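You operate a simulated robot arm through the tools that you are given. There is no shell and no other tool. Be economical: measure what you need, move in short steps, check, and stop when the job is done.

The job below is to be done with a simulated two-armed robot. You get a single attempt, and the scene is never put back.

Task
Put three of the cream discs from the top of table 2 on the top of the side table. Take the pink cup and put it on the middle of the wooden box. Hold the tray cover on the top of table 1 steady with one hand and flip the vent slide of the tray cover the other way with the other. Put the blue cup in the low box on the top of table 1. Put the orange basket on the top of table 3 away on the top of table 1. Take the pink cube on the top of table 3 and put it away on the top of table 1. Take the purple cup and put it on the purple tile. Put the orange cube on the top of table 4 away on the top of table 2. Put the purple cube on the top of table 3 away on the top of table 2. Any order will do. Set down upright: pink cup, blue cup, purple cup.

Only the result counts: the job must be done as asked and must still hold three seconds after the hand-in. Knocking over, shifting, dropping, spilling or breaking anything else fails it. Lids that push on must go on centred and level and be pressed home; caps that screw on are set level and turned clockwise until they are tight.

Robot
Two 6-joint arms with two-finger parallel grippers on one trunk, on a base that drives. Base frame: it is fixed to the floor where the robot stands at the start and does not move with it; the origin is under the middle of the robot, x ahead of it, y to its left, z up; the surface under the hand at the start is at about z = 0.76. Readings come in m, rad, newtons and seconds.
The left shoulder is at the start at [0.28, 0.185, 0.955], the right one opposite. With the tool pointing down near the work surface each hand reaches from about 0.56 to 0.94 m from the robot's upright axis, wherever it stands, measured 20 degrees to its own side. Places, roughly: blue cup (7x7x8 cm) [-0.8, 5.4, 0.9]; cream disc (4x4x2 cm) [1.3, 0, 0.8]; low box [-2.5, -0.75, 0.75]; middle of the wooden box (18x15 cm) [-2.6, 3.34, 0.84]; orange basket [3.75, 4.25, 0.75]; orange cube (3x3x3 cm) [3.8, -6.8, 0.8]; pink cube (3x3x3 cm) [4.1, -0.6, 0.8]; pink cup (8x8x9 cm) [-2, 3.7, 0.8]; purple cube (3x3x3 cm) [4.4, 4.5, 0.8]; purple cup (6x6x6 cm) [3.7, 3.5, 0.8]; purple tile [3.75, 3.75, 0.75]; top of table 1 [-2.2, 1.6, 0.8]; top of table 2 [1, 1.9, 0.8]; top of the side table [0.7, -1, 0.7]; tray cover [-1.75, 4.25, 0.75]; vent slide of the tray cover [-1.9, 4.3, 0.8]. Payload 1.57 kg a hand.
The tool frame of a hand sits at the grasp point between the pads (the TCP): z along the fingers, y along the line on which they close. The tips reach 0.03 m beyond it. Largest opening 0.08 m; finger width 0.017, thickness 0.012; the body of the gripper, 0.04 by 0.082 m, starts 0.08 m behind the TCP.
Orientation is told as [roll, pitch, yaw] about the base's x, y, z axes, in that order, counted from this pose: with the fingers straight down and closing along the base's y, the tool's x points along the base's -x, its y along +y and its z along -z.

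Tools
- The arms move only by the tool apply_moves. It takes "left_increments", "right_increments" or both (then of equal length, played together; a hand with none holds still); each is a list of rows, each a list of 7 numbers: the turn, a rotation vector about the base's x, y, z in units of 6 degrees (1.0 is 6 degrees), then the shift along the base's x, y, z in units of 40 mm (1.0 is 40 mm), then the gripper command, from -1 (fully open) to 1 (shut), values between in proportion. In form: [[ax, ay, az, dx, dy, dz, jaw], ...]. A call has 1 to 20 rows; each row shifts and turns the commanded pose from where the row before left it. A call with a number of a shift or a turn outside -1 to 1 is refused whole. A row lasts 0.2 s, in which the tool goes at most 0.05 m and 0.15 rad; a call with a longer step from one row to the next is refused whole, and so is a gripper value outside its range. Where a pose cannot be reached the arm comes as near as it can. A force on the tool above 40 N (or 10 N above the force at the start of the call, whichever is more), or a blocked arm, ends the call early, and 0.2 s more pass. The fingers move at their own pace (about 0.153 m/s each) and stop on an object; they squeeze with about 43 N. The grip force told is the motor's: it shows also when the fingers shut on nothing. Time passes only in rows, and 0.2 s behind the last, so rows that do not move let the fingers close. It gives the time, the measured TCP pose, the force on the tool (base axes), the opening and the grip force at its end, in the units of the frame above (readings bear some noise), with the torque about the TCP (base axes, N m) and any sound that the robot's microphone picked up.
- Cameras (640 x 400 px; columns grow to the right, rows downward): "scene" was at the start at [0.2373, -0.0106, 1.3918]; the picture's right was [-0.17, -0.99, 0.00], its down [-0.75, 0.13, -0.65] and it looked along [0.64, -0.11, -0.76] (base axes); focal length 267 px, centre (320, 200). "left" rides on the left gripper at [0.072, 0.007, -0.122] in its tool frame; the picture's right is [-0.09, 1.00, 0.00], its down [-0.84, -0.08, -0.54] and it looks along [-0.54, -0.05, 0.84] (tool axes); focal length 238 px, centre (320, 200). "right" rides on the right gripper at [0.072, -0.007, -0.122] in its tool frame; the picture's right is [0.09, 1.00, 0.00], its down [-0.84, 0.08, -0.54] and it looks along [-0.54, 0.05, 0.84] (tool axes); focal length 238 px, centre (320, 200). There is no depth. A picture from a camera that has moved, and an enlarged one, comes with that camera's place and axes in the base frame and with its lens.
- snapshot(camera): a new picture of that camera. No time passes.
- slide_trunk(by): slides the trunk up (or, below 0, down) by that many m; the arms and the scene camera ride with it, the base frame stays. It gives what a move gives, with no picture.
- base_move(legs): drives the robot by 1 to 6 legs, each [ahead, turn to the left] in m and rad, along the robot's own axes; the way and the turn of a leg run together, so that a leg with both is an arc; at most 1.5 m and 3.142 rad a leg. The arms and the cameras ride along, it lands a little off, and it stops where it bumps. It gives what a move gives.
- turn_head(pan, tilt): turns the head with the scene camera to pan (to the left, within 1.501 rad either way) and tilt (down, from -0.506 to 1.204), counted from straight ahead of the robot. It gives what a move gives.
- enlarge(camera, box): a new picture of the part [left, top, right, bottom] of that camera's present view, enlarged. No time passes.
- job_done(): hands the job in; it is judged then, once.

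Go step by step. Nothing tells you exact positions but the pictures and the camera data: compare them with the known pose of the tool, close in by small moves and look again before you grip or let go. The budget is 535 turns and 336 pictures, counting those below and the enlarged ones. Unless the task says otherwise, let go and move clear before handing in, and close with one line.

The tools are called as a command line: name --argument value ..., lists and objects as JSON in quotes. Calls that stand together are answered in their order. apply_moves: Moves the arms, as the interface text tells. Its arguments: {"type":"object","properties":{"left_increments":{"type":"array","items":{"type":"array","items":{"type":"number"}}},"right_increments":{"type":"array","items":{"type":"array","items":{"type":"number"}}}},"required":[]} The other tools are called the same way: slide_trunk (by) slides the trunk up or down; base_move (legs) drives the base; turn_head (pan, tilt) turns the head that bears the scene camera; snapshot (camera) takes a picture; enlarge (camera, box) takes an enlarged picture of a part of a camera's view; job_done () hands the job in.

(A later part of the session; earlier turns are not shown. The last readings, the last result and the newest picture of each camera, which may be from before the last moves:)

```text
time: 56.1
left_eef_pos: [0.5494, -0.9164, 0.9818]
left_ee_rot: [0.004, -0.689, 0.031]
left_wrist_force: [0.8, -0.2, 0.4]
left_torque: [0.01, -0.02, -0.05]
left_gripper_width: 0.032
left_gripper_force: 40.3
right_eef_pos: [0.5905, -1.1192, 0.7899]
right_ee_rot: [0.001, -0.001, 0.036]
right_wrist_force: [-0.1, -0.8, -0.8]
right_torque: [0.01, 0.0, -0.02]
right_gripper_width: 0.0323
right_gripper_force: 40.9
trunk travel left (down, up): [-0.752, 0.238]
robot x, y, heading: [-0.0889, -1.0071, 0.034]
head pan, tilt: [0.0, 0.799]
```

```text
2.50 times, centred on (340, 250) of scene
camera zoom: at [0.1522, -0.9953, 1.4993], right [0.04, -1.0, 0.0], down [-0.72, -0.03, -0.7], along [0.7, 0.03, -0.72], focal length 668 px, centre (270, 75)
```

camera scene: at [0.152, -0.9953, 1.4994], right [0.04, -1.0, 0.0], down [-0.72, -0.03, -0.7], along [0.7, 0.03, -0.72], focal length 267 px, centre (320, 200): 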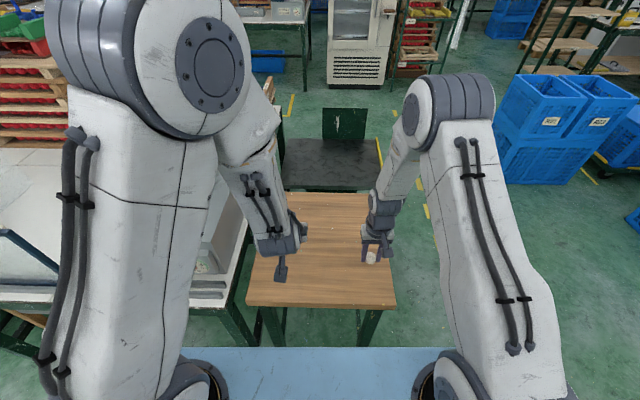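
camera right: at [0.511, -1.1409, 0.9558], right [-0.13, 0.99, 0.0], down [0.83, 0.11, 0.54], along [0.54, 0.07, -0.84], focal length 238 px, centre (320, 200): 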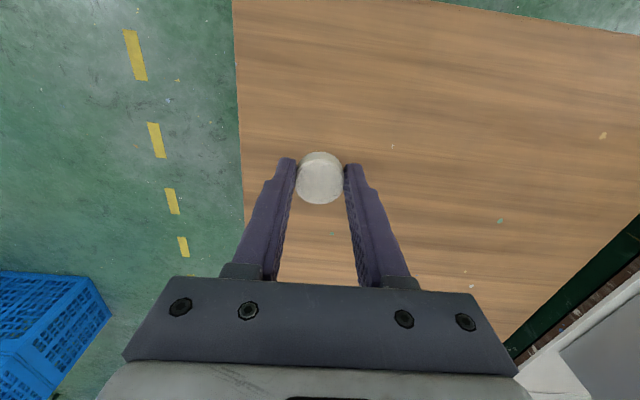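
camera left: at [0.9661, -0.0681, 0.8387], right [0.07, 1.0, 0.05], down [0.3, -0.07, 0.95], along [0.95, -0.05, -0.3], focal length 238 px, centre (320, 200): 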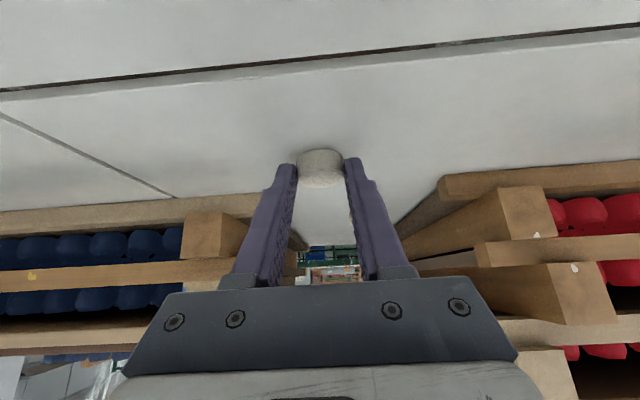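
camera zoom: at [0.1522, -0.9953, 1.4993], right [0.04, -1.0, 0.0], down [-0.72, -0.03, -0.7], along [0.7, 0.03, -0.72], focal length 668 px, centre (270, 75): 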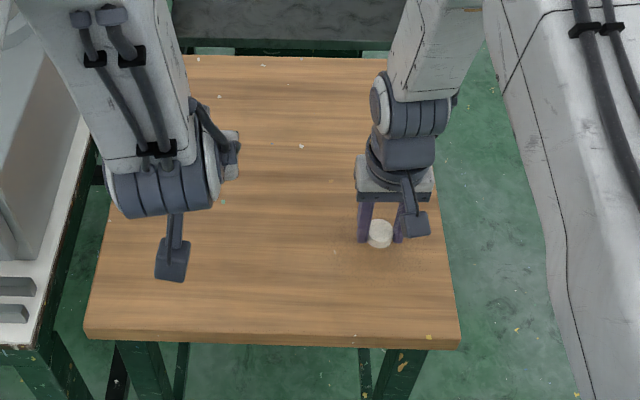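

apply_moves --right_increments '[[0, 0, 0, 0, 0, -0.1, 1], [0, 0, 0, 0, 0, -0.1, 1], [0, 0, 0, 0, 0, -0.1, 1]]'

snapshot --camera "right"

```text
time: 56.9
left_eef_pos: [0.5486, -0.9155, 0.982]
left_ee_rot: [0.007, -0.686, 0.03]
left_wrist_force: [0.3, 0.5, 0.2]
left_torque: [-0.01, 0.0, 0.02]
left_gripper_width: 0.032
left_gripper_force: 40.2
right_eef_pos: [0.5897, -1.117, 0.7775]
right_ee_rot: [0.0, 0.001, 0.037]
right_wrist_force: [-0.4, -0.2, -0.3]
right_torque: [0.01, -0.01, -0.01]
right_gripper_width: 0.0318
right_gripper_force: 40.0
trunk travel left (down, up): [-0.752, 0.238]
robot x, y, heading: [-0.0864, -1.0034, 0.036]
head pan, tilt: [0.0, 0.799]
```

```text
305 pictures are left
camera right: at [0.5181, -1.127, 0.9002], right [-0.13, 0.99, 0.0], down [0.83, 0.11, 0.54], along [0.54, 0.07, -0.84], focal length 238 px, centre (320, 200)
```

right: 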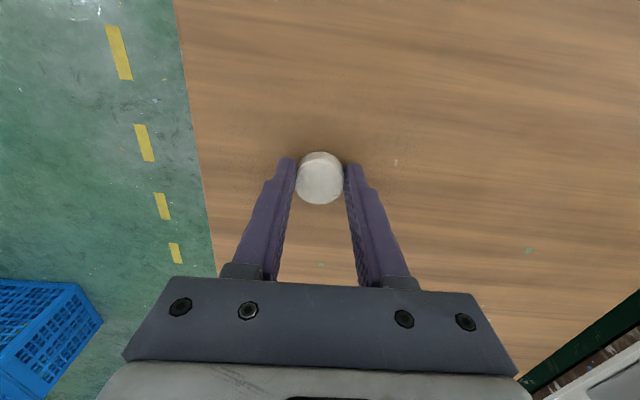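

apply_moves --right_increments '[[0, 0, 0, 0, 0, -0.075, 1], [0, 0, 0, 0, 0, -0.075, 1], [0, 0, 0, 0, 0, 0, 1]]'

```text
time: 57.7
left_eef_pos: [0.5478, -0.9158, 0.9822]
left_ee_rot: [0.004, -0.687, 0.031]
left_wrist_force: [0.6, 0.3, -0.9]
left_torque: [0.01, 0.02, 0.01]
left_gripper_width: 0.0319
left_gripper_force: 40.9
right_eef_pos: [0.5899, -1.1172, 0.7706]
right_ee_rot: [0.0, -0.003, 0.036]
right_wrist_force: [-0.9, 0.0, 8.6]
right_torque: [0.01, 0.0, -0.01]
right_gripper_width: 0.0318
right_gripper_force: 40.9
trunk travel left (down, up): [-0.752, 0.238]
robot x, y, heading: [-0.0917, -1.0054, 0.034]
head pan, tilt: [0.0, 0.799]
```

Contact: the side table surface is at about z 0.739. I release the right disc and lift, then lower the left disc in the same way.

apply_moves --right_increments '[[0, 0, 0, 0, 0, 0, 0], [0, 0, 0, 0, 0, 0, -0.4], [0, 0, 0, 0, 0, 0.5, -0.6], [0, 0, 0, 0, 0, 1, -0.6], [0, 0, 0, 0, 0, 1, -0.6], [0, 0, 0, 0, 0, 1, -0.6], [0, 0, 0, 0, -0.5, 1, -0.6]]' --left_increments '[[0, 0, 0, 0.3, 0, -0.8, 1], [0, 0, 0, 0.3, 0, -0.8, 1], [0, 0, 0, 0.2, 0, -0.8, 1], [0, 0, 0, 0, 0, -0.8, 1], [0, 0, 0, 0, 0, -0.8, 1], [0, 0, 0, 0, 0, -0.8, 1], [0, 0, 0, 0, 0, -0.2, 1]]'

snapshot --camera "left"

snapshot --camera "right"

```text
time: 59.3
left_eef_pos: [0.6527, -0.9661, 0.8512]
left_ee_rot: [0.018, -0.686, 0.028]
left_wrist_force: [-0.3, -0.1, -0.1]
left_torque: [0.02, 0.0, 0.02]
left_gripper_width: 0.0318
left_gripper_force: 40.0
left hand out of reach, approached as far as the arm can: row 1, 2, 3, 4, 5, 6, 7
right_eef_pos: [0.5891, -1.1367, 0.9516]
right_ee_rot: [0.0, 0.001, 0.037]
right_wrist_force: [0.4, -0.3, -0.2]
right_torque: [0.0, 0.0, -0.01]
right_gripper_width: 0.064
right_gripper_force: 0.1
trunk travel left (down, up): [-0.752, 0.238]
robot x, y, heading: [-0.0903, -1.0055, 0.036]
head pan, tilt: [0.0, 0.799]
```

```text
304 pictures are left
camera left: at [0.519, -0.9651, 0.8994], right [0.03, 1.0, 0.07], down [0.31, -0.08, 0.95], along [0.95, -0.01, -0.31], focal length 238 px, centre (320, 200)
```

left: 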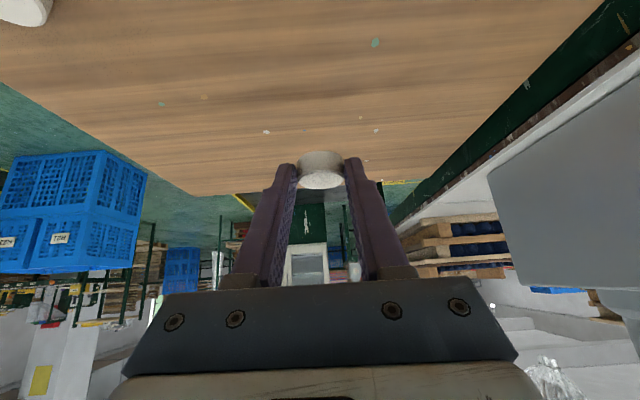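

```text
303 pictures are left
camera right: at [0.5179, -1.1465, 1.0745], right [-0.13, 0.99, 0.0], down [0.83, 0.11, 0.54], along [0.54, 0.07, -0.84], focal length 238 px, centre (320, 200)
```

right: 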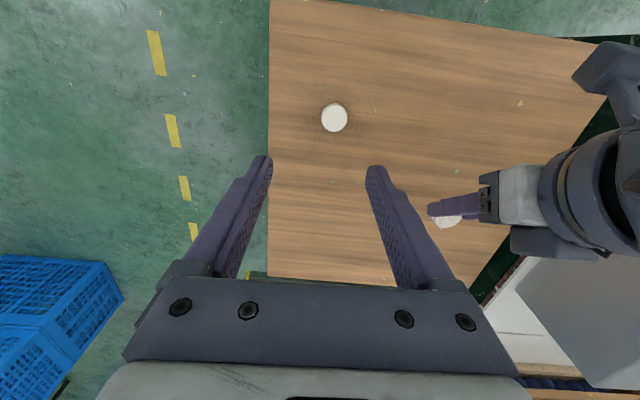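

Disc 1 is down. The left arm is folded too close in to lower itself, so I use the trunk to bring disc 2 down.

slide_trunk --by -0.07

snapshot --camera "left"

```text
time: 60.4
left_eef_pos: [0.6523, -0.9658, 0.7807]
left_ee_rot: [0.016, -0.683, 0.025]
left_wrist_force: [-1.1, -0.4, 0.2]
left_torque: [-0.01, 0.02, -0.04]
left_gripper_width: 0.0314
left_gripper_force: 40.4
right_eef_pos: [0.5906, -1.1365, 0.8814]
right_ee_rot: [-0.001, -0.001, 0.038]
right_wrist_force: [0.3, 0.1, -0.5]
right_torque: [0.03, 0.04, 0.0]
right_gripper_width: 0.064
right_gripper_force: 0.0
trunk travel left (down, up): [-0.682, 0.308]
robot x, y, heading: [-0.0891, -1.0011, 0.036]
head pan, tilt: [0.0, 0.799]
```

```text
302 pictures are left
camera left: at [0.5188, -0.9652, 0.8299], right [0.03, 1.0, 0.07], down [0.31, -0.08, 0.95], along [0.95, -0.01, -0.31], focal length 238 px, centre (320, 200)
```

left: 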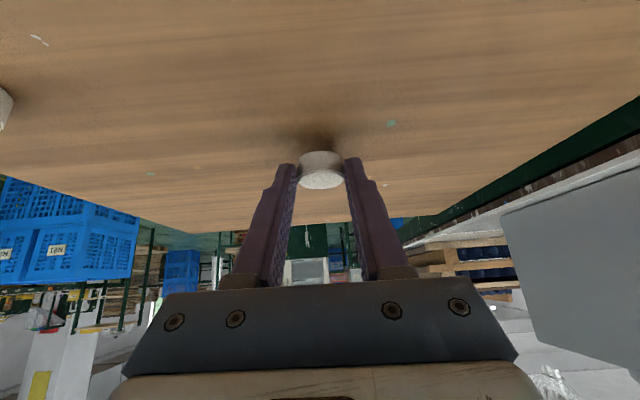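

Nearly down; I go another centimetre with the trunk, watching the force.

slide_trunk --by -0.01

```text
time: 61.0
left_eef_pos: [0.653, -0.9666, 0.7722]
left_ee_rot: [0.016, -0.684, 0.027]
left_wrist_force: [0.3, 0.8, 1.2]
left_torque: [-0.01, -0.07, 0.01]
left_gripper_width: 0.032
left_gripper_force: 40.8
right_eef_pos: [0.589, -1.1371, 0.8697]
right_ee_rot: [-0.003, 0.0, 0.038]
right_wrist_force: [-0.4, -0.2, -0.4]
right_torque: [0.01, 0.0, 0.01]
right_gripper_width: 0.064
right_gripper_force: 0.1
trunk travel left (down, up): [-0.672, 0.318]
robot x, y, heading: [-0.0898, -1.005, 0.042]
head pan, tilt: [0.0, 0.799]
```

apply_moves --left_increments '[[0, 0, 0, 0, 0, 0, 0.4], [0, 0, 0, 0, 0, 0, -0.2], [0, 0, 0, 0, 0, 0, -0.6], [0, 0, 0, 0, 0, 0, -0.6]]'

snapshot --camera "left"

```text
time: 62.0
left_eef_pos: [0.6515, -0.9649, 0.7709]
left_ee_rot: [0.015, -0.685, 0.027]
left_wrist_force: [-0.5, -0.2, 0.0]
left_torque: [-0.01, -0.02, -0.01]
left_gripper_width: 0.064
left_gripper_force: 0.0
right_eef_pos: [0.5904, -1.1382, 0.8705]
right_ee_rot: [0.001, -0.002, 0.037]
right_wrist_force: [-0.1, -0.1, 0.7]
right_torque: [0.01, 0.0, -0.03]
right_gripper_width: 0.0639
right_gripper_force: 0.1
trunk travel left (down, up): [-0.672, 0.318]
robot x, y, heading: [-0.0878, -1.0048, 0.037]
head pan, tilt: [0.0, 0.799]
```

```text
301 pictures are left
camera left: at [0.5188, -0.9652, 0.8198], right [0.03, 1.0, 0.07], down [0.31, -0.08, 0.95], along [0.95, -0.01, -0.31], focal length 238 px, centre (320, 200)
```

left: 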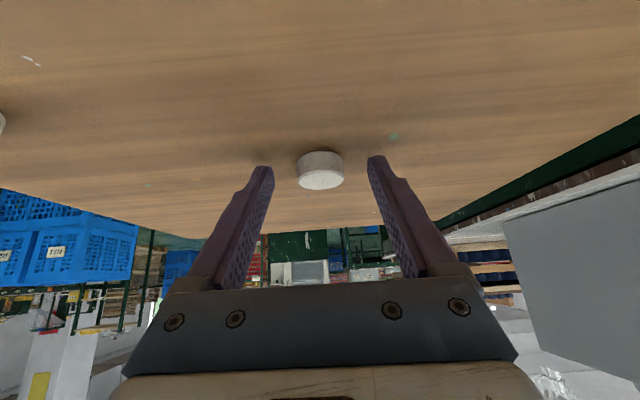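

Two discs are placed. I raise the trunk, level the left hand, and go back for the disc at (0.678,0.129).

slide_trunk --by 0.258

apply_moves --left_increments '[[0, 0.7, 0, 0, 0.5, 0.8, -0.6], [0, 0.7, 0, 0, 0.5, 0.8, -0.6], [0, 0.7, 0, 0, 0.5, 0.8, -0.6], [0, 0.7, 0, 0, 0.5, 0.8, -0.6], [0, 0.7, 0, 0, 0.5, 0.5, -0.6], [0, 0.7, 0, 0, 0.5, 0.5, -0.6], [0, 0.7, 0, 0, 0.5, 0.5, -0.6], [0, 0.7, 0, 0, 0.5, 0.5, -0.6], [0, 0.7, 0, 0, 0.5, 0, -0.6], [0, 0.25, 0, 0, 0.5, 0, -0.6]]' --right_increments '[[0, 0, 0, 0, -0.5, 0.5, -0.6], [0, 0, 0, 0, -0.5, 0.5, -0.6], [0, 0, 0, 0, -0.5, 0.5, -0.6], [0, 0, 0, 0, -0.5, 0.5, -0.6], [0, 0, 0, 0, 0, 0.5, -0.6], [0, 0, 0, 0, 0, 0.5, -0.6], [0, 0, 0, 0, 0, 0, -0.6], [0, 0, 0, 0, 0, 0, -0.6], [0, 0, 0, 0, 0, 0, -0.6], [0, 0, 0, 0, 0, 0, -0.6]]'

base_move --legs '[[-0.3, 0], [0, 1.53], [0.95, 0], [0, -1.571], [0.37, 0]]'

snapshot --camera "scene"

snapshot --camera "right"

```text
time: 64.6
left_eef_pos: [0.6521, -0.9655, 1.0305]
left_ee_rot: [0.015, -0.684, 0.025]
left_wrist_force: [-0.3, 0.3, -1.2]
left_torque: [0.01, -0.01, 0.02]
left_gripper_width: 0.064
left_gripper_force: 0.1
right_eef_pos: [0.5908, -1.1381, 1.1294]
right_ee_rot: [0.001, 0.0, 0.037]
right_wrist_force: [0.3, -0.1, -0.8]
right_torque: [0.01, 0.01, 0.01]
right_gripper_width: 0.0638
right_gripper_force: 0.0
trunk travel left (down, up): [-0.93, 0.06]
robot x, y, heading: [-0.0901, -1.0053, 0.035]
head pan, tilt: [0.0, 0.799]
```

```text
time: 66.8
left_eef_pos: [0.6542, -0.7892, 1.2385]
left_ee_rot: [0.015, -0.012, 0.016]
left_wrist_force: [-3.5, -33.0, 5.2]
left_torque: [-0.46, 0.0, -0.16]
left_gripper_width: 0.0356
left_gripper_force: 0.0
right_eef_pos: [0.5872, -1.2215, 1.2491]
right_ee_rot: [0.003, 0.0, 0.033]
right_wrist_force: [-1.0, 0.0, -0.2]
right_torque: [0.01, 0.02, 0.0]
right_gripper_width: 0.0639
right_gripper_force: 0.2
trunk travel left (down, up): [-0.93, 0.06]
robot x, y, heading: [-0.0861, -1.0104, 0.032]
head pan, tilt: [0.0, 0.799]
stopped in row 10 (left hand): the force on the tool passed its limit at 46 N (the readings are from after the stop); the commanded pose is now the measured one
```

```text
time: 67.5
left_eef_pos: [0.6496, -0.793, 1.2411]
left_ee_rot: [0.003, -0.033, 0.011]
left_wrist_force: [-0.5, -21.4, 1.6]
left_torque: [-0.41, -0.01, -0.17]
left_gripper_width: 0.0447
left_gripper_force: 0.1
right_eef_pos: [0.5776, -1.2209, 1.2497]
right_ee_rot: [0.0, 0.001, 0.036]
right_wrist_force: [-0.6, -0.2, -0.3]
right_torque: [-0.01, -0.01, 0.05]
right_gripper_width: 0.0639
right_gripper_force: 0.0
trunk travel left (down, up): [-0.93, 0.06]
robot x, y, heading: [-0.0964, -1.0086, 0.022]
head pan, tilt: [0.0, 0.799]
stopped in leg 1: the force on the tool passed its limit at 52 N (the readings are from after the stop); the commanded pose is now the measured one
```

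```text
300 pictures are left
camera scene: at [0.1418, -1.0002, 1.6774], right [0.03, -1.0, 0.0], down [-0.72, -0.02, -0.7], along [0.7, 0.02, -0.72], focal length 267 px, centre (320, 200)
```

scene: 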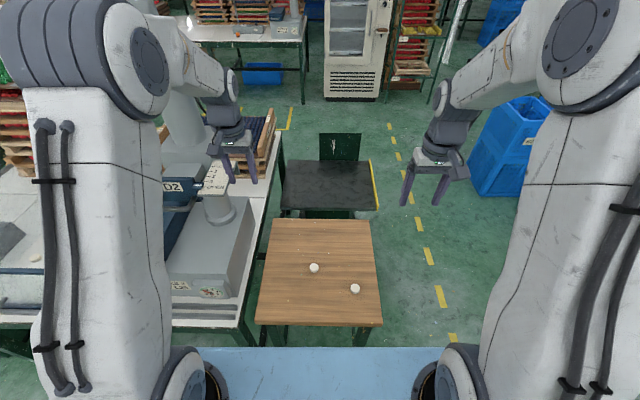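

```text
299 pictures are left
camera right: at [0.5051, -1.2299, 1.3722], right [-0.13, 0.99, 0.0], down [0.83, 0.11, 0.54], along [0.54, 0.07, -0.84], focal length 238 px, centre (320, 200)
```

right: 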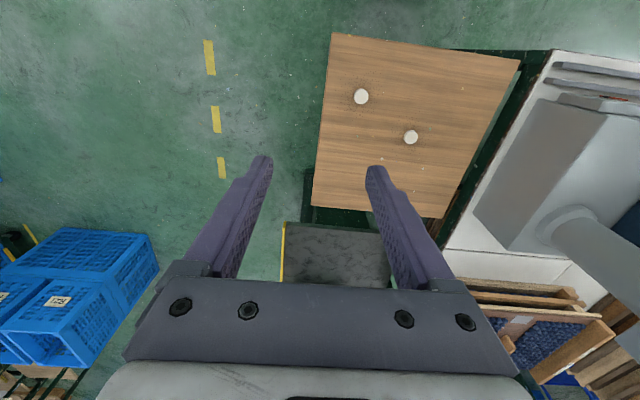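

The left finger ran into something at y of about -0.75, probably the damper at the device. I move it straight away and look.

apply_moves --left_increments '[[0, 0, 0, 0, -0.5, 0, 0.3], [0, 0, 0, 0, -0.8, 0, 0], [0, 0, 0, 0, -0.8, 0, 0]]'

snapshot --camera "left"

enlarge --camera "scene" --box '[120, 80, 320, 330]'

```text
time: 68.3
left_eef_pos: [0.6505, -0.8716, 1.2388]
left_ee_rot: [0.011, -0.035, 0.013]
left_wrist_force: [-0.2, -0.1, -0.5]
left_torque: [-0.01, 0.01, -0.01]
left_gripper_width: 0.0399
left_gripper_force: 0.1
right_eef_pos: [0.5762, -1.2187, 1.2491]
right_ee_rot: [-0.001, 0.0, 0.035]
right_wrist_force: [-0.2, -0.1, 1.1]
right_torque: [-0.01, 0.01, 0.0]
right_gripper_width: 0.0639
right_gripper_force: 0.0
trunk travel left (down, up): [-0.93, 0.06]
robot x, y, heading: [-0.1, -1.0095, 0.031]
head pan, tilt: [0.0, 0.799]
```

```text
298 pictures are left
camera left: at [0.5743, -0.8683, 1.3586], right [0.08, 1.0, 0.01], down [0.82, -0.07, 0.57], along [0.57, -0.03, -0.82], focal length 238 px, centre (320, 200)
```

left: 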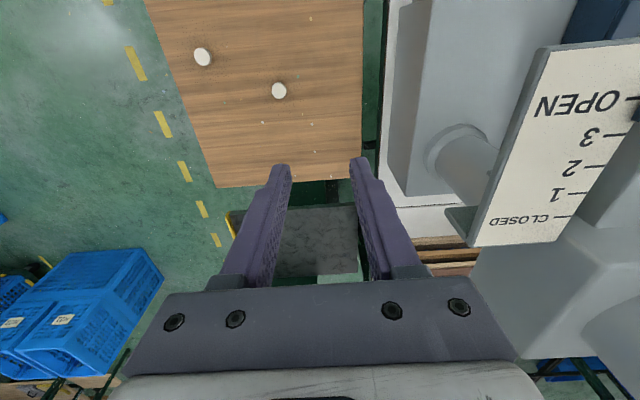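

```text
1.60 times, centred on (220, 205) of scene
camera zoom: at [0.1419, -0.9976, 1.6773], right [0.03, -1.0, 0.0], down [-0.72, -0.02, -0.7], along [0.7, 0.02, -0.72], focal length 428 px, centre (480, 192)
```

zoom: 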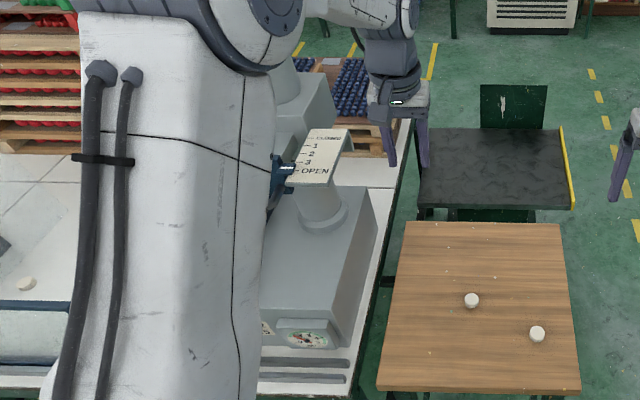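

The finger only touched the fixed damper plate and nothing looks displaced. I continue the drive back to the front of table 2.

base_move --legs '[[-0.3, 0], [0, 1.54], [0.95, 0], [0, -1.571], [0.38, 0]]'

snapshot --camera "scene"

snapshot --camera "right"

```text
time: 84.4
left_eef_pos: [0.7682, 0.0292, 1.2394]
left_ee_rot: [0.009, -0.034, -0.034]
left_wrist_force: [-0.6, -1.2, -0.3]
left_torque: [0.03, -0.01, 0.04]
left_gripper_width: 0.04
left_gripper_force: 0.0
right_eef_pos: [0.678, -0.314, 1.2499]
right_ee_rot: [0.0, 0.001, -0.012]
right_wrist_force: [-0.5, 0.4, 0.1]
right_torque: [0.01, 0.01, 0.0]
right_gripper_width: 0.0639
right_gripper_force: 0.2
trunk travel left (down, up): [-0.93, 0.06]
robot x, y, heading: [0.0141, -0.0701, -0.016]
head pan, tilt: [0.0, 0.799]
```

```text
296 pictures are left
camera scene: at [0.2534, -0.0725, 1.6773], right [-0.02, -1.0, 0.0], down [-0.72, 0.01, -0.7], along [0.7, -0.01, -0.72], focal length 267 px, centre (320, 200)
```

scene: 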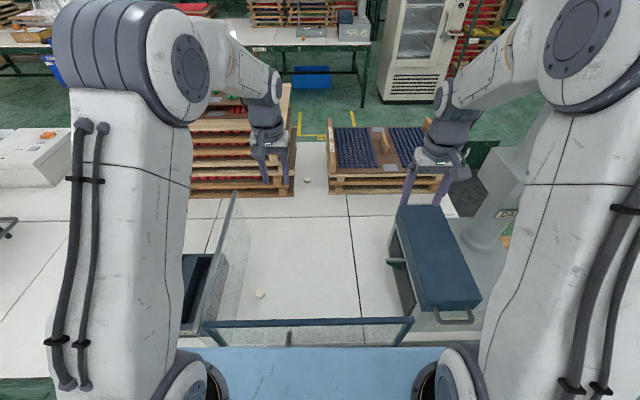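

```text
295 pictures are left
camera right: at [0.6056, -0.3202, 1.3725], right [-0.08, 1.0, 0.0], down [0.84, 0.07, 0.54], along [0.54, 0.04, -0.84], focal length 238 px, centre (320, 200)
```

right: 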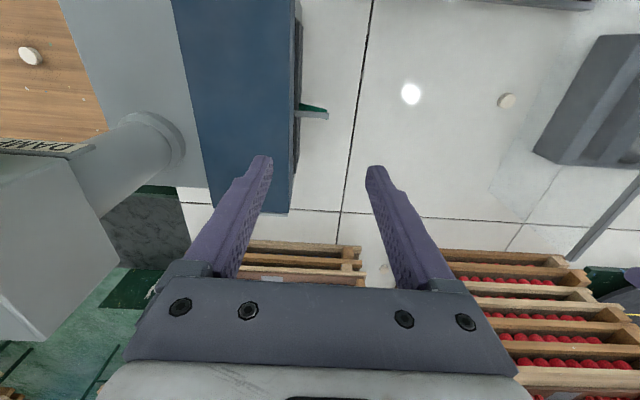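

Disc at (0.677,0.127) again. I move the left arm aside and bring the right hand above the disc.

apply_moves --left_increments '[[0, 0, 0, -0.3, 0.9, 0.1, 0], [0, 0, 0, -0.3, 0.9, 0.1, 0], [0, 0, 0, -0.3, 0.9, 0.1, 0], [0, 0, 0, -0.3, 0.9, 0.1, 0], [0, 0, 0, -0.3, 0.9, 0, 0], [0, 0, 0, -0.3, 0.9, 0, 0], [0, 0, 0, -0.3, 0.9, 0, 0], [0, 0, 0, -0.3, 0.9, 0, 0], [0, 0, 0, -0.3, 0.9, 0, 0], [0, 0, 0, 0, 0, 0, 0], [0, 0, 0, 0, 0, 0, 0], [0, 0, 0, 0, 0, 0, 0], [0, 0, 0, 0, 0, 0, 0], [0, 0, 0, 0, 0, 0, 0], [0, 0, 0, 0, 0, 0, 0], [0, 0, 0, 0, 0, 0, 0], [0, 0, 0, 0, 0, 0, 0]]' --right_increments '[[0, 0, 0, 0, 0, 0, -0.6], [0, 0, 0, 0, 0.9, 0, -0.6], [0, 0, 0, 0, 0.9, 0, -0.6], [0, 0, 0, 0, 0.9, 0, -0.6], [0, 0, 0, 0, 1, 0, -0.6], [0, 0, 0, 0, 1, 0, -0.6], [0, 0, 0, 0, 1, 0, -0.6], [0, 0, 0, 0, 1, 0, -0.6], [0, 0, 0, 0, 1, 0, -0.6], [0, 0, 0, 0, 1, -0.5, -0.6], [0, 0, 0, 0, 1, -0.5, -0.6], [0, 0, 0, 0, 1, -0.5, -0.6], [0, 0, 0, 0, 0.33, -0.8, -0.6], [0, 0, 0, 0, 0, -1, -0.6], [0, 0, 0, 0, 0, -1, -0.6], [0, 0, 0, 0, 0, -1, -0.6], [0, 0, 0, 0, 0, -1, -0.6]]'

snapshot --camera "right"

snapshot --camera "scene"

```text
time: 88.0
left_eef_pos: [0.6621, 0.3525, 1.2558]
left_ee_rot: [0.009, -0.035, -0.034]
left_wrist_force: [0.9, 0.0, 0.7]
left_torque: [-0.02, 0.03, 0.0]
left_gripper_width: 0.0401
left_gripper_force: 0.0
right_eef_pos: [0.6784, 0.128, 0.9969]
right_ee_rot: [0.0, 0.001, -0.014]
right_wrist_force: [-0.4, -0.5, -0.6]
right_torque: [0.0, -0.02, 0.02]
right_gripper_width: 0.0643
right_gripper_force: 0.1
trunk travel left (down, up): [-0.93, 0.06]
robot x, y, heading: [0.0117, -0.0741, -0.014]
head pan, tilt: [0.0, 0.799]
```

```text
294 pictures are left
camera right: at [0.6066, 0.1223, 1.12], right [-0.08, 1.0, 0.0], down [0.84, 0.07, 0.54], along [0.54, 0.04, -0.84], focal length 238 px, centre (320, 200)
```

right: 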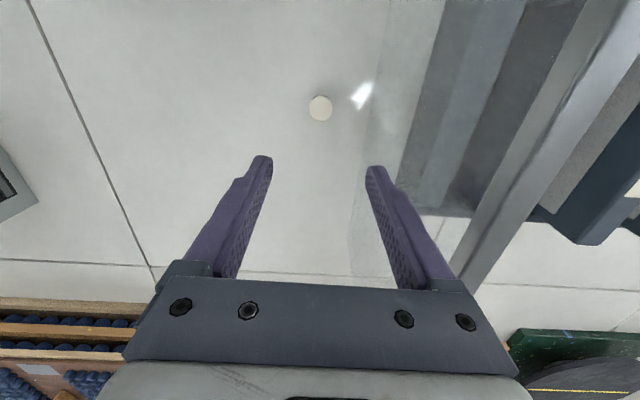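

```text
293 pictures are left
camera scene: at [0.2535, -0.0723, 1.6773], right [-0.02, -1.0, 0.0], down [-0.72, 0.01, -0.7], along [0.7, -0.01, -0.72], focal length 267 px, centre (320, 200)
```

scene: 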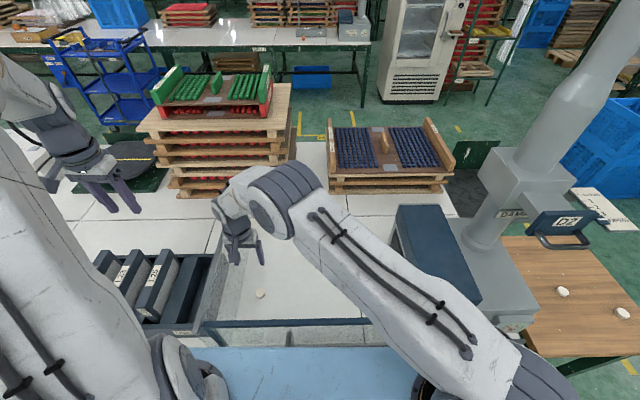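

apply_moves --right_increments '[[0, 0, 0, 0, 0, -1, -0.6], [0, 0, 0, 0, 0, -1, -0.6], [0, 0, 0, 0, 0, -1, -0.6], [0, 0, 0, 0, 0, -1, -0.6], [0, 0, 0, 0, 0, -0.8, -0.6], [0, 0, 0, 0, 0, -0.3, -0.6], [0, 0, 0, 0, 0, 0, 1], [0, 0, 0, 0, 0, 0, 1], [0, 0, 0, 0, 0, 0, 1]]'

snapshot --camera "right"

```text
time: 90.0
left_eef_pos: [0.6611, 0.3536, 1.2564]
left_ee_rot: [0.008, -0.033, -0.036]
left_wrist_force: [0.0, -0.1, -0.7]
left_torque: [-0.01, -0.01, 0.03]
left_gripper_width: 0.04
left_gripper_force: 0.1
right_eef_pos: [0.6729, 0.1207, 0.797]
right_ee_rot: [-0.001, -0.001, -0.013]
right_wrist_force: [0.5, -0.2, 0.1]
right_torque: [0.01, 0.02, 0.05]
right_gripper_width: 0.0318
right_gripper_force: 41.0
right hand out of reach, approached as far as the arm can: row 5, 6
trunk travel left (down, up): [-0.93, 0.06]
robot x, y, heading: [0.0078, -0.068, -0.018]
head pan, tilt: [0.0, 0.799]
```

```text
292 pictures are left
camera right: at [0.5996, 0.1146, 0.9215], right [-0.08, 1.0, 0.0], down [0.84, 0.07, 0.54], along [0.54, 0.04, -0.84], focal length 238 px, centre (320, 200)
```

right: 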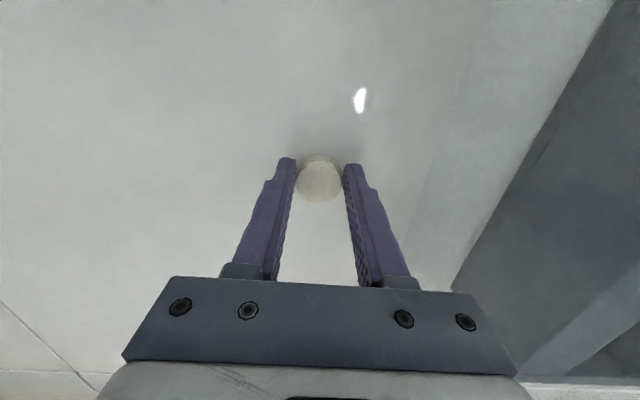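

Gripped at 3.2 cm. I lift and bring it back to the right side, then drive to the side table.

apply_moves --right_increments '[[0, 0, 0, 0, 0, 1, 1], [0, 0, 0, 0, 0, 1, 1], [0, 0, 0, 0, 0, 1, 1], [0, 0, 0, 0, 0, 1, 1], [0, 0, 0, 0, 0, 1, 1], [0, 0, 0, 0, 0, 1, 1], [0, 0, 0, 0, 0, 1, 1], [0, 0, 0, 0, 0, 1, 1], [0, 0, 0, 0, 0, 1, 1], [0, 0, 0, 0, 0, 1, 1], [0, 0, 0, 0, 0, 1, 1], [0, 0, 0, -0.3, -0.8, 0.3, 1], [0, 0, 0, -0.3, -0.9, 0, 1], [0, 0, 0, -0.3, -0.9, 0, 1], [0, 0, 0, -0.3, -0.9, 0, 1], [0, 0, 0, -0.3, -0.9, 0, 1], [0, 0, 0, 0, -1, 0, 1], [0, 0, 0, 0, -1, 0, 1], [0, 0, 0, 0, -1, 0, 1], [0, 0, 0, 0, -1, 0, 1]]' --left_increments '[[0, 0, 0, 0, 0, 0, 0], [0, 0, 0, 0, 0, 0, 0], [0, 0, 0, 0, 0, 0, 0], [0, 0, 0, 0, 0, 0, 0], [0, 0, 0, 0, 0, 0, 0], [0, 0, 0, 0, 0, 0, 0], [0, 0, 0, 0, 0, 0, 0], [0, 0, 0, 0, 0, 0, 0], [0, 0, 0, 0, 0, 0, 0], [0, 0, 0, 0, 0, 0, 0], [0, 0, 0, 0, 0, 0, 0], [0, 0, 0, 0, 0, 0, 0], [0, 0, 0, 0, 0, 0, 0], [0, 0, 0, 0, 0, 0, 0], [0, 0, 0, 0, 0, 0, 0], [0, 0, 0, 0, 0, 0, 0], [0, 0, 0, 0, 0, 0, 0], [0, 0, 0, 0, 0, 0, 0], [0, 0, 0, 0, 0, 0, 0], [0, 0, 0, 0, 0, 0, 0]]'

base_move --legs '[[-0.35, 0], [0, -1.55], [0.95, 0], [0, 1.571], [0.22, 0]]'

snapshot --camera "scene"

```text
time: 94.2
left_eef_pos: [0.6608, 0.3533, 1.2559]
left_ee_rot: [0.009, -0.035, -0.035]
left_wrist_force: [0.0, -0.3, -0.3]
left_torque: [-0.01, -0.02, 0.01]
left_gripper_width: 0.0398
left_gripper_force: 0.1
right_eef_pos: [0.6094, -0.2138, 1.249]
right_ee_rot: [0.0, 0.001, -0.012]
right_wrist_force: [-0.8, 0.2, -1.4]
right_torque: [0.02, 0.03, 0.01]
right_gripper_width: 0.0321
right_gripper_force: 40.5
trunk travel left (down, up): [-0.93, 0.06]
robot x, y, heading: [0.0084, -0.0693, -0.017]
head pan, tilt: [0.0, 0.799]
```

```text
time: 109.9
left_eef_pos: [0.5305, -0.6202, 1.2552]
left_ee_rot: [0.007, -0.034, -0.06]
left_wrist_force: [0.2, 0.5, -0.4]
left_torque: [0.0, -0.04, -0.01]
left_gripper_width: 0.0402
left_gripper_force: 0.0
right_eef_pos: [0.4642, -1.1859, 1.249]
right_ee_rot: [0.001, 0.0, -0.039]
right_wrist_force: [-0.5, -0.6, -0.5]
right_torque: [0.03, -0.02, 0.02]
right_gripper_width: 0.0316
right_gripper_force: 40.4
trunk travel left (down, up): [-0.93, 0.06]
robot x, y, heading: [-0.13, -1.0293, -0.048]
head pan, tilt: [0.0, 0.799]
```

```text
291 pictures are left
camera scene: at [0.1121, -1.0353, 1.6773], right [-0.05, -1.0, 0.0], down [-0.72, 0.03, -0.7], along [0.7, -0.03, -0.72], focal length 267 px, centre (320, 200)
```

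scene: 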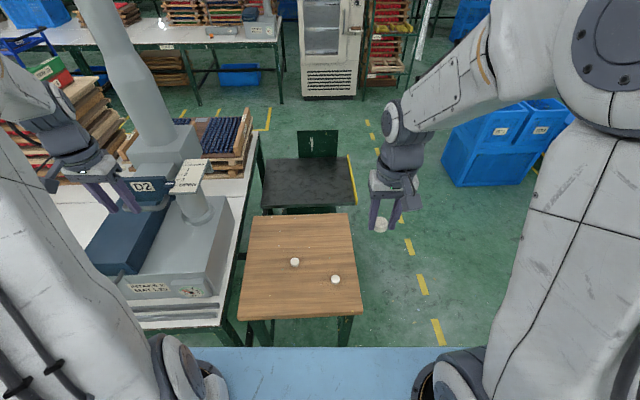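

The side table is again in front. I retract the left hand from the damper lever and carry the third disc to (0.69,-1.11).

apply_moves --right_increments '[[0, 0, 0, 0.94, 0.32, -0.1, 1], [0, 0, 0, 0.94, 0.32, -0.1, 1], [0, 0, 0, 0.94, 0.32, -0.1, 1], [0, 0, 0, 0.94, 0.32, -0.1, 1], [0, 0, 0, 0.94, 0.32, -0.1, 1], [0, 0, 0, 0.94, 0.32, -0.1, 1], [0, 0, 0, 0, 0, -1, 1], [0, 0, 0, 0, 0, -1, 1], [0, 0, 0, 0, 0, -1, 1], [0, 0, 0, 0, 0, -1, 1], [0, 0, 0, 0, 0, -1, 1], [0, 0, 0, 0, 0, -1, 1], [0, 0, 0, 0, 0, -1, 1], [0, 0, 0, 0, 0, -1, 1], [0, 0, 0, 0, 0, -1, 1]]' --left_increments '[[0, 0, 0, -0.8, 0, 0, 0], [0, 0, 0, -0.8, 0, 0, 0], [0, 0, 0, -0.5, 0, 0, 0], [0, 0, 0, 0, 0, 0, 0], [0, 0, 0, 0, 0, 0, 0], [0, 0, 0, 0, 0, 0, 0], [0, 0, 0, 0, 0, 0, 0], [0, 0, 0, 0, 0, 0, 0], [0, 0, 0, 0, 0, 0, 0], [0, 0, 0, 0, 0, 0, 0], [0, 0, 0, 0, 0, 0, 0], [0, 0, 0, 0, 0, 0, 0], [0, 0, 0, 0, 0, 0, 0], [0, 0, 0, 0, 0, 0, 0], [0, 0, 0, 0, 0, 0, 0]]'

snapshot --camera "right"

snapshot --camera "scene"

```text
time: 113.1
left_eef_pos: [0.4473, -0.62, 1.2562]
left_ee_rot: [0.009, -0.033, -0.063]
left_wrist_force: [-0.2, -0.4, -0.3]
left_torque: [0.0, -0.03, 0.01]
left_gripper_width: 0.0398
left_gripper_force: 0.0
right_eef_pos: [0.6903, -1.1096, 0.864]
right_ee_rot: [0.0, -0.002, -0.04]
right_wrist_force: [-0.9, 0.3, 0.2]
right_torque: [-0.03, -0.03, 0.02]
right_gripper_width: 0.032
right_gripper_force: 40.6
trunk travel left (down, up): [-0.93, 0.06]
robot x, y, heading: [-0.13, -1.0289, -0.049]
head pan, tilt: [0.0, 0.799]
```

```text
290 pictures are left
camera right: at [0.6185, -1.1131, 0.9871], right [-0.05, 1.0, 0.0], down [0.84, 0.04, 0.54], along [0.54, 0.03, -0.84], focal length 238 px, centre (320, 200)
```

right: 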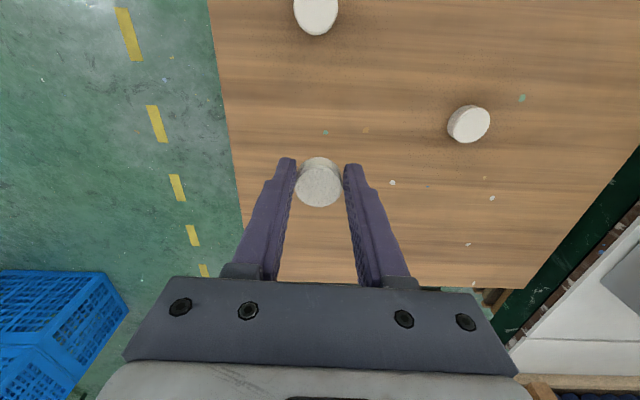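

```text
289 pictures are left
camera scene: at [0.1123, -1.0353, 1.6773], right [-0.05, -1.0, 0.0], down [-0.72, 0.03, -0.7], along [0.7, -0.03, -0.72], focal length 267 px, centre (320, 200)
```

scene: 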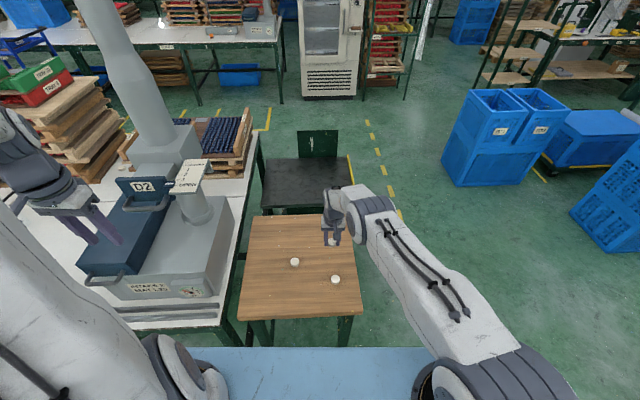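

Clear spot. I lower to the surface (about z 0.776 for the TCP) and check the force.

apply_moves --right_increments '[[0, 0, 0, 0, 0, -1, 1], [0, 0, 0, 0, 0, -0.8, 1], [0, 0, 0, 0, 0, -0.3, 1], [0, 0, 0, 0, 0, -0.075, 1], [0, 0, 0, 0, 0, 0, 1]]'

```text
time: 114.3
left_eef_pos: [0.447, -0.6203, 1.2561]
left_ee_rot: [0.009, -0.032, -0.062]
left_wrist_force: [0.3, 0.5, -0.2]
left_torque: [0.03, 0.03, 0.03]
left_gripper_width: 0.04
left_gripper_force: 0.1
right_eef_pos: [0.668, -1.1136, 0.7912]
right_ee_rot: [0.001, -0.001, -0.039]
right_wrist_force: [0.5, -0.9, 0.2]
right_torque: [0.05, 0.0, -0.01]
right_gripper_width: 0.032
right_gripper_force: 40.0
right hand out of reach, approached as far as the arm can: row 1, 2, 3
trunk travel left (down, up): [-0.93, 0.06]
robot x, y, heading: [-0.1291, -1.0257, -0.043]
head pan, tilt: [0.0, 0.799]
```

slide_trunk --by -0.014

```text
time: 114.9
left_eef_pos: [0.4472, -0.6207, 1.2423]
left_ee_rot: [0.009, -0.032, -0.064]
left_wrist_force: [0.1, 0.1, 0.1]
left_torque: [-0.01, -0.02, -0.01]
left_gripper_width: 0.0401
left_gripper_force: 0.0
right_eef_pos: [0.6679, -1.1129, 0.7777]
right_ee_rot: [0.0, 0.001, -0.039]
right_wrist_force: [-1.7, 0.1, 2.7]
right_torque: [-0.04, -0.02, -0.03]
right_gripper_width: 0.032
right_gripper_force: 39.7
trunk travel left (down, up): [-0.916, 0.074]
robot x, y, heading: [-0.1278, -1.0253, -0.046]
head pan, tilt: [0.0, 0.799]
```

Touching the surface. I release and rise straight up.

apply_moves --right_increments '[[0, 0, 0, 0, 0, 0, 0.4], [0, 0, 0, 0, 0, 0, -0.2], [0, 0, 0, 0, 0, 0, -0.6], [0, 0, 0, 0, 0, 0, -0.6]]'

slide_trunk --by 0.07

apply_moves --right_increments '[[0, 0, 0, 0, 0, 1, -0.6], [0, 0, 0, 0, 0, 1, -0.6], [0, 0, 0, 0, 0, 1, -0.6], [0, 0, 0, 0, 0, 1, -0.6], [0, 0, 0, 0, 0, 1, -0.6], [0, 0, 0, -0.3, -0.2, 1, -1], [0, 0, 0, -0.3, -0.2, 1, -1], [0, 0, 0, -0.3, -0.2, 1, -1]]'

snapshot --camera "right"

```text
time: 115.9
left_eef_pos: [0.4463, -0.6212, 1.2429]
left_ee_rot: [0.009, -0.033, -0.062]
left_wrist_force: [0.2, 0.2, -0.1]
left_torque: [-0.01, 0.0, 0.0]
left_gripper_width: 0.0399
left_gripper_force: 0.1
right_eef_pos: [0.6672, -1.1131, 0.7779]
right_ee_rot: [0.0, 0.0, -0.04]
right_wrist_force: [0.4, 0.2, 0.0]
right_torque: [0.02, 0.0, 0.0]
right_gripper_width: 0.064
right_gripper_force: 0.0
trunk travel left (down, up): [-0.916, 0.074]
robot x, y, heading: [-0.1283, -1.0308, -0.048]
head pan, tilt: [0.0, 0.799]
```

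```text
time: 117.0
left_eef_pos: [0.4466, -0.62, 1.3119]
left_ee_rot: [0.009, -0.034, -0.063]
left_wrist_force: [1.1, -0.2, 0.0]
left_torque: [-0.01, 0.0, 0.01]
left_gripper_width: 0.0399
left_gripper_force: 0.2
right_eef_pos: [0.6684, -1.1133, 0.8477]
right_ee_rot: [0.0, -0.001, -0.04]
right_wrist_force: [-0.7, -0.3, -0.1]
right_torque: [0.0, -0.03, 0.05]
right_gripper_width: 0.0639
right_gripper_force: 0.1
trunk travel left (down, up): [-0.986, 0.004]
robot x, y, heading: [-0.1323, -1.0254, -0.047]
head pan, tilt: [0.0, 0.799]
```

```text
time: 118.8
left_eef_pos: [0.4467, -0.6196, 1.3112]
left_ee_rot: [0.01, -0.034, -0.062]
left_wrist_force: [0.7, 0.2, -0.5]
left_torque: [-0.01, 0.01, 0.01]
left_gripper_width: 0.04
left_gripper_force: 0.0
right_eef_pos: [0.7506, -1.1114, 1.1335]
right_ee_rot: [-0.001, 0.006, -0.04]
right_wrist_force: [0.3, 0.5, 1.2]
right_torque: [-0.03, -0.01, 0.0]
right_gripper_width: 0.0799
right_gripper_force: 0.1
right hand out of reach, approached as far as the arm can: row 1, 2, 3, 4, 5, 6, 7, 8
trunk travel left (down, up): [-0.986, 0.004]
robot x, y, heading: [-0.1272, -1.0235, -0.048]
head pan, tilt: [0.0, 0.799]
```

```text
288 pictures are left
camera right: at [0.6792, -1.1152, 1.2575], right [-0.05, 1.0, 0.0], down [0.84, 0.04, 0.54], along [0.54, 0.03, -0.84], focal length 238 px, centre (320, 200)
```

right: 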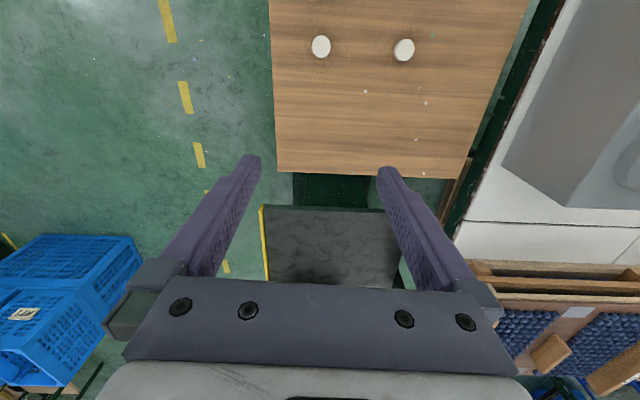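

Two of the discs show flat and the third is just out of this view. I back off, turn toward table 4 and look along the way.

base_move --legs '[[-0.4, 0]]'

snapshot --camera "scene"

apply_moves --right_increments '[[0, 0, 0, -0.9, 0, 0, -1], [0, 0, 0, -0.9, 0, 0, -1], [0, 0, 0, -0.9, 0, 0, -1], [0, 0, 0, -0.9, 0, 0, -1], [0, 0, 0, -0.9, 0, 0, -1]]'

base_move --legs '[[0, -1.3]]'

turn_head --pan 0.0 --tilt 0.4

snapshot --camera "scene"

```text
time: 121.3
left_eef_pos: [0.0479, -0.6051, 1.3117]
left_ee_rot: [0.009, -0.035, -0.069]
left_wrist_force: [0.1, -0.7, 0.3]
left_torque: [-0.02, 0.0, -0.02]
left_gripper_width: 0.0402
left_gripper_force: 0.1
right_eef_pos: [0.3489, -1.0984, 1.1342]
right_ee_rot: [-0.002, 0.002, -0.048]
right_wrist_force: [0.1, 0.1, -0.4]
right_torque: [0.01, 0.01, -0.01]
right_gripper_width: 0.0805
right_gripper_force: 0.1
trunk travel left (down, up): [-0.986, 0.004]
robot x, y, heading: [-0.5336, -1.0076, -0.051]
head pan, tilt: [0.0, 0.799]
```

```text
287 pictures are left
camera scene: at [-0.2892, -1.0169, 1.7333], right [-0.05, -1.0, 0.0], down [-0.72, 0.04, -0.7], along [0.7, -0.04, -0.72], focal length 267 px, centre (320, 200)
```

scene: 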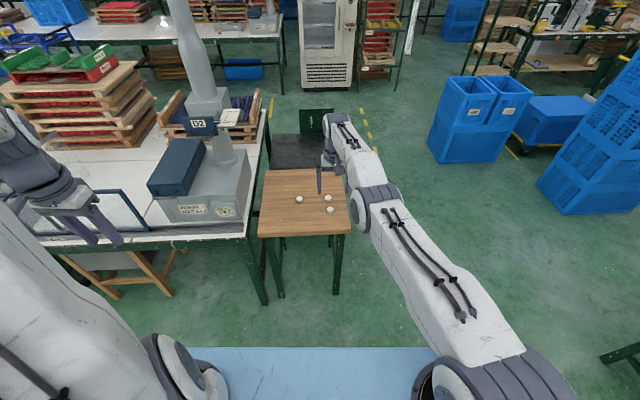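

```text
time: 122.5
left_eef_pos: [0.0483, -0.6041, 1.3112]
left_ee_rot: [0.007, -0.034, -0.07]
left_wrist_force: [0.9, 0.0, -0.1]
left_torque: [0.0, 0.02, -0.01]
left_gripper_width: 0.04
left_gripper_force: 0.1
right_eef_pos: [0.3489, -1.0967, 1.1336]
right_ee_rot: [-0.001, 0.004, -0.048]
right_wrist_force: [0.7, 0.4, -0.6]
right_torque: [0.03, 0.0, 0.0]
right_gripper_width: 0.0801
right_gripper_force: 0.0
right hand out of reach, approached as far as the arm can: row 1, 2, 3, 4, 5
trunk travel left (down, up): [-0.986, 0.004]
robot x, y, heading: [-0.5328, -1.0068, -0.056]
head pan, tilt: [0.0, 0.799]
```

```text
time: 126.1
left_eef_pos: [0.013, -1.4536, 1.3121]
left_ee_rot: [0.009, -0.033, -1.365]
left_wrist_force: [0.0, 0.5, 0.1]
left_torque: [-0.03, -0.05, -0.03]
left_gripper_width: 0.0398
left_gripper_force: 0.1
right_eef_pos: [-0.3796, -1.8783, 1.1336]
right_ee_rot: [-0.003, 0.003, -1.342]
right_wrist_force: [0.2, 0.8, 0.3]
right_torque: [0.01, 0.01, -0.02]
right_gripper_width: 0.08
right_gripper_force: 0.2
trunk travel left (down, up): [-0.986, 0.004]
robot x, y, heading: [-0.5305, -1.0051, -1.347]
head pan, tilt: [0.0, 0.799]
```

```text
time: 127.0
left_eef_pos: [0.0127, -1.4548, 1.3115]
left_ee_rot: [0.009, -0.033, -1.365]
left_wrist_force: [0.5, -0.2, 0.2]
left_torque: [-0.03, -0.02, 0.0]
left_gripper_width: 0.0403
left_gripper_force: 0.1
right_eef_pos: [-0.3796, -1.8777, 1.1349]
right_ee_rot: [-0.003, 0.005, -1.342]
right_wrist_force: [-0.3, -0.3, 0.0]
right_torque: [0.0, 0.02, -0.01]
right_gripper_width: 0.0801
right_gripper_force: 0.1
trunk travel left (down, up): [-0.986, 0.004]
robot x, y, heading: [-0.5264, -1.006, -1.351]
head pan, tilt: [0.0, 0.4]
```

```text
286 pictures are left
camera scene: at [-0.4742, -1.2508, 1.7683], right [-0.98, -0.22, 0.0], down [-0.09, 0.38, -0.92], along [0.2, -0.9, -0.39], focal length 267 px, centre (320, 200)
```

scene: 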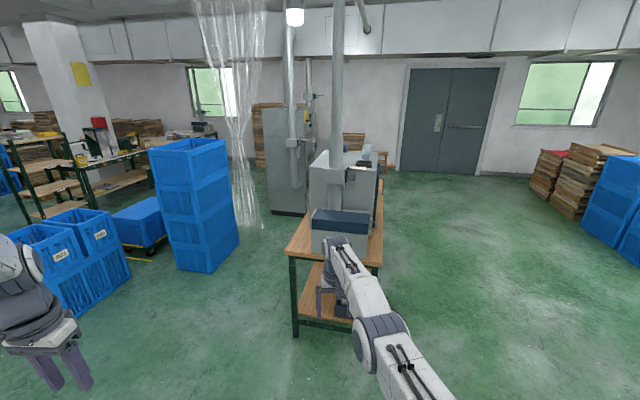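

All three discs are lying on the side table. I lower the trunk for travel, pass below the side table to about (1.1,-1.8), and look toward table 4.

slide_trunk --by -0.1

base_move --legs '[[0.85, 0], [0, 1.351], [1.5, 0]]'

turn_head --pan -0.7 --tilt 0.35

snapshot --camera "scene"

turn_head --pan 0.4 --tilt 0.35

snapshot --camera "scene"

```text
time: 128.3
left_eef_pos: [0.0126, -1.453, 1.2122]
left_ee_rot: [0.008, -0.033, -1.365]
left_wrist_force: [-0.5, 1.3, 0.5]
left_torque: [0.01, 0.02, -0.03]
left_gripper_width: 0.04
left_gripper_force: 0.1
right_eef_pos: [-0.3783, -1.8777, 1.0344]
right_ee_rot: [-0.004, 0.004, -1.343]
right_wrist_force: [-0.6, -1.3, -1.1]
right_torque: [0.01, 0.0, 0.02]
right_gripper_width: 0.0797
right_gripper_force: 0.1
trunk travel left (down, up): [-0.886, 0.104]
robot x, y, heading: [-0.5263, -1.0042, -1.347]
head pan, tilt: [0.0, 0.4]
```

```text
time: 132.2
left_eef_pos: [0.1737, -2.1974, 1.2108]
left_ee_rot: [0.008, -0.033, -1.371]
left_wrist_force: [0.1, -0.2, -0.1]
left_torque: [0.02, -0.03, 0.02]
left_gripper_width: 0.04
left_gripper_force: 0.0
right_eef_pos: [-0.221, -2.6116, 1.0314]
right_ee_rot: [-0.006, 0.035, -1.356]
right_wrist_force: [-1.4, 3.9, 1.0]
right_torque: [-0.08, 0.03, -0.21]
right_gripper_width: 0.0797
right_gripper_force: 0.1
trunk travel left (down, up): [-0.886, 0.104]
robot x, y, heading: [-0.3661, -1.7492, -1.356]
head pan, tilt: [0.0, 0.4]
stopped in leg 1: the force on the tool passed its limit at 77 N (the readings are from after the stop); the commanded pose is now the measured one
```

```text
time: 133.2
left_eef_pos: [0.1744, -2.1974, 1.2108]
left_ee_rot: [0.008, -0.033, -1.371]
left_wrist_force: [0.1, 0.3, 0.1]
left_torque: [-0.03, -0.02, -0.01]
left_gripper_width: 0.04
left_gripper_force: 0.1
right_eef_pos: [-0.2204, -2.6118, 1.0322]
right_ee_rot: [-0.003, 0.036, -1.357]
right_wrist_force: [-0.7, 7.1, -1.6]
right_torque: [-0.08, -0.07, -0.39]
right_gripper_width: 0.0793
right_gripper_force: 0.1
trunk travel left (down, up): [-0.886, 0.104]
robot x, y, heading: [-0.3677, -1.7444, -1.354]
head pan, tilt: [-0.7, 0.351]
```

```text
285 pictures are left
camera scene: at [-0.3744, -1.983, 1.673], right [-0.89, 0.46, 0.0], down [0.16, 0.3, -0.94], along [-0.44, -0.83, -0.34], focal length 267 px, centre (320, 200)
```

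scene: 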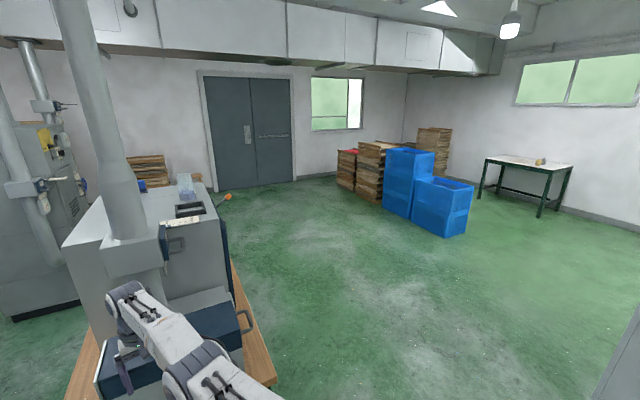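

```text
time: 134.6
left_eef_pos: [0.1752, -2.1976, 1.2115]
left_ee_rot: [0.008, -0.033, -1.37]
left_wrist_force: [-0.2, -0.4, 0.7]
left_torque: [-0.01, 0.01, 0.02]
left_gripper_width: 0.0401
left_gripper_force: 0.1
right_eef_pos: [-0.2213, -2.6129, 1.0327]
right_ee_rot: [-0.004, 0.033, -1.358]
right_wrist_force: [-1.4, 8.5, -1.7]
right_torque: [-0.09, -0.09, -0.5]
right_gripper_width: 0.0793
right_gripper_force: 0.0
trunk travel left (down, up): [-0.886, 0.104]
robot x, y, heading: [-0.3646, -1.7472, -1.356]
head pan, tilt: [0.4, 0.351]
```

```text
284 pictures are left
camera scene: at [-0.2774, -1.9766, 1.673], right [-0.82, -0.58, 0.0], down [-0.2, 0.28, -0.94], along [0.54, -0.77, -0.34], focal length 267 px, centre (320, 200)
```

scene: 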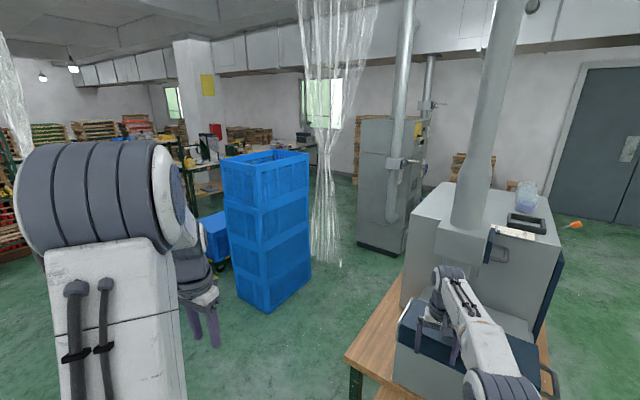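

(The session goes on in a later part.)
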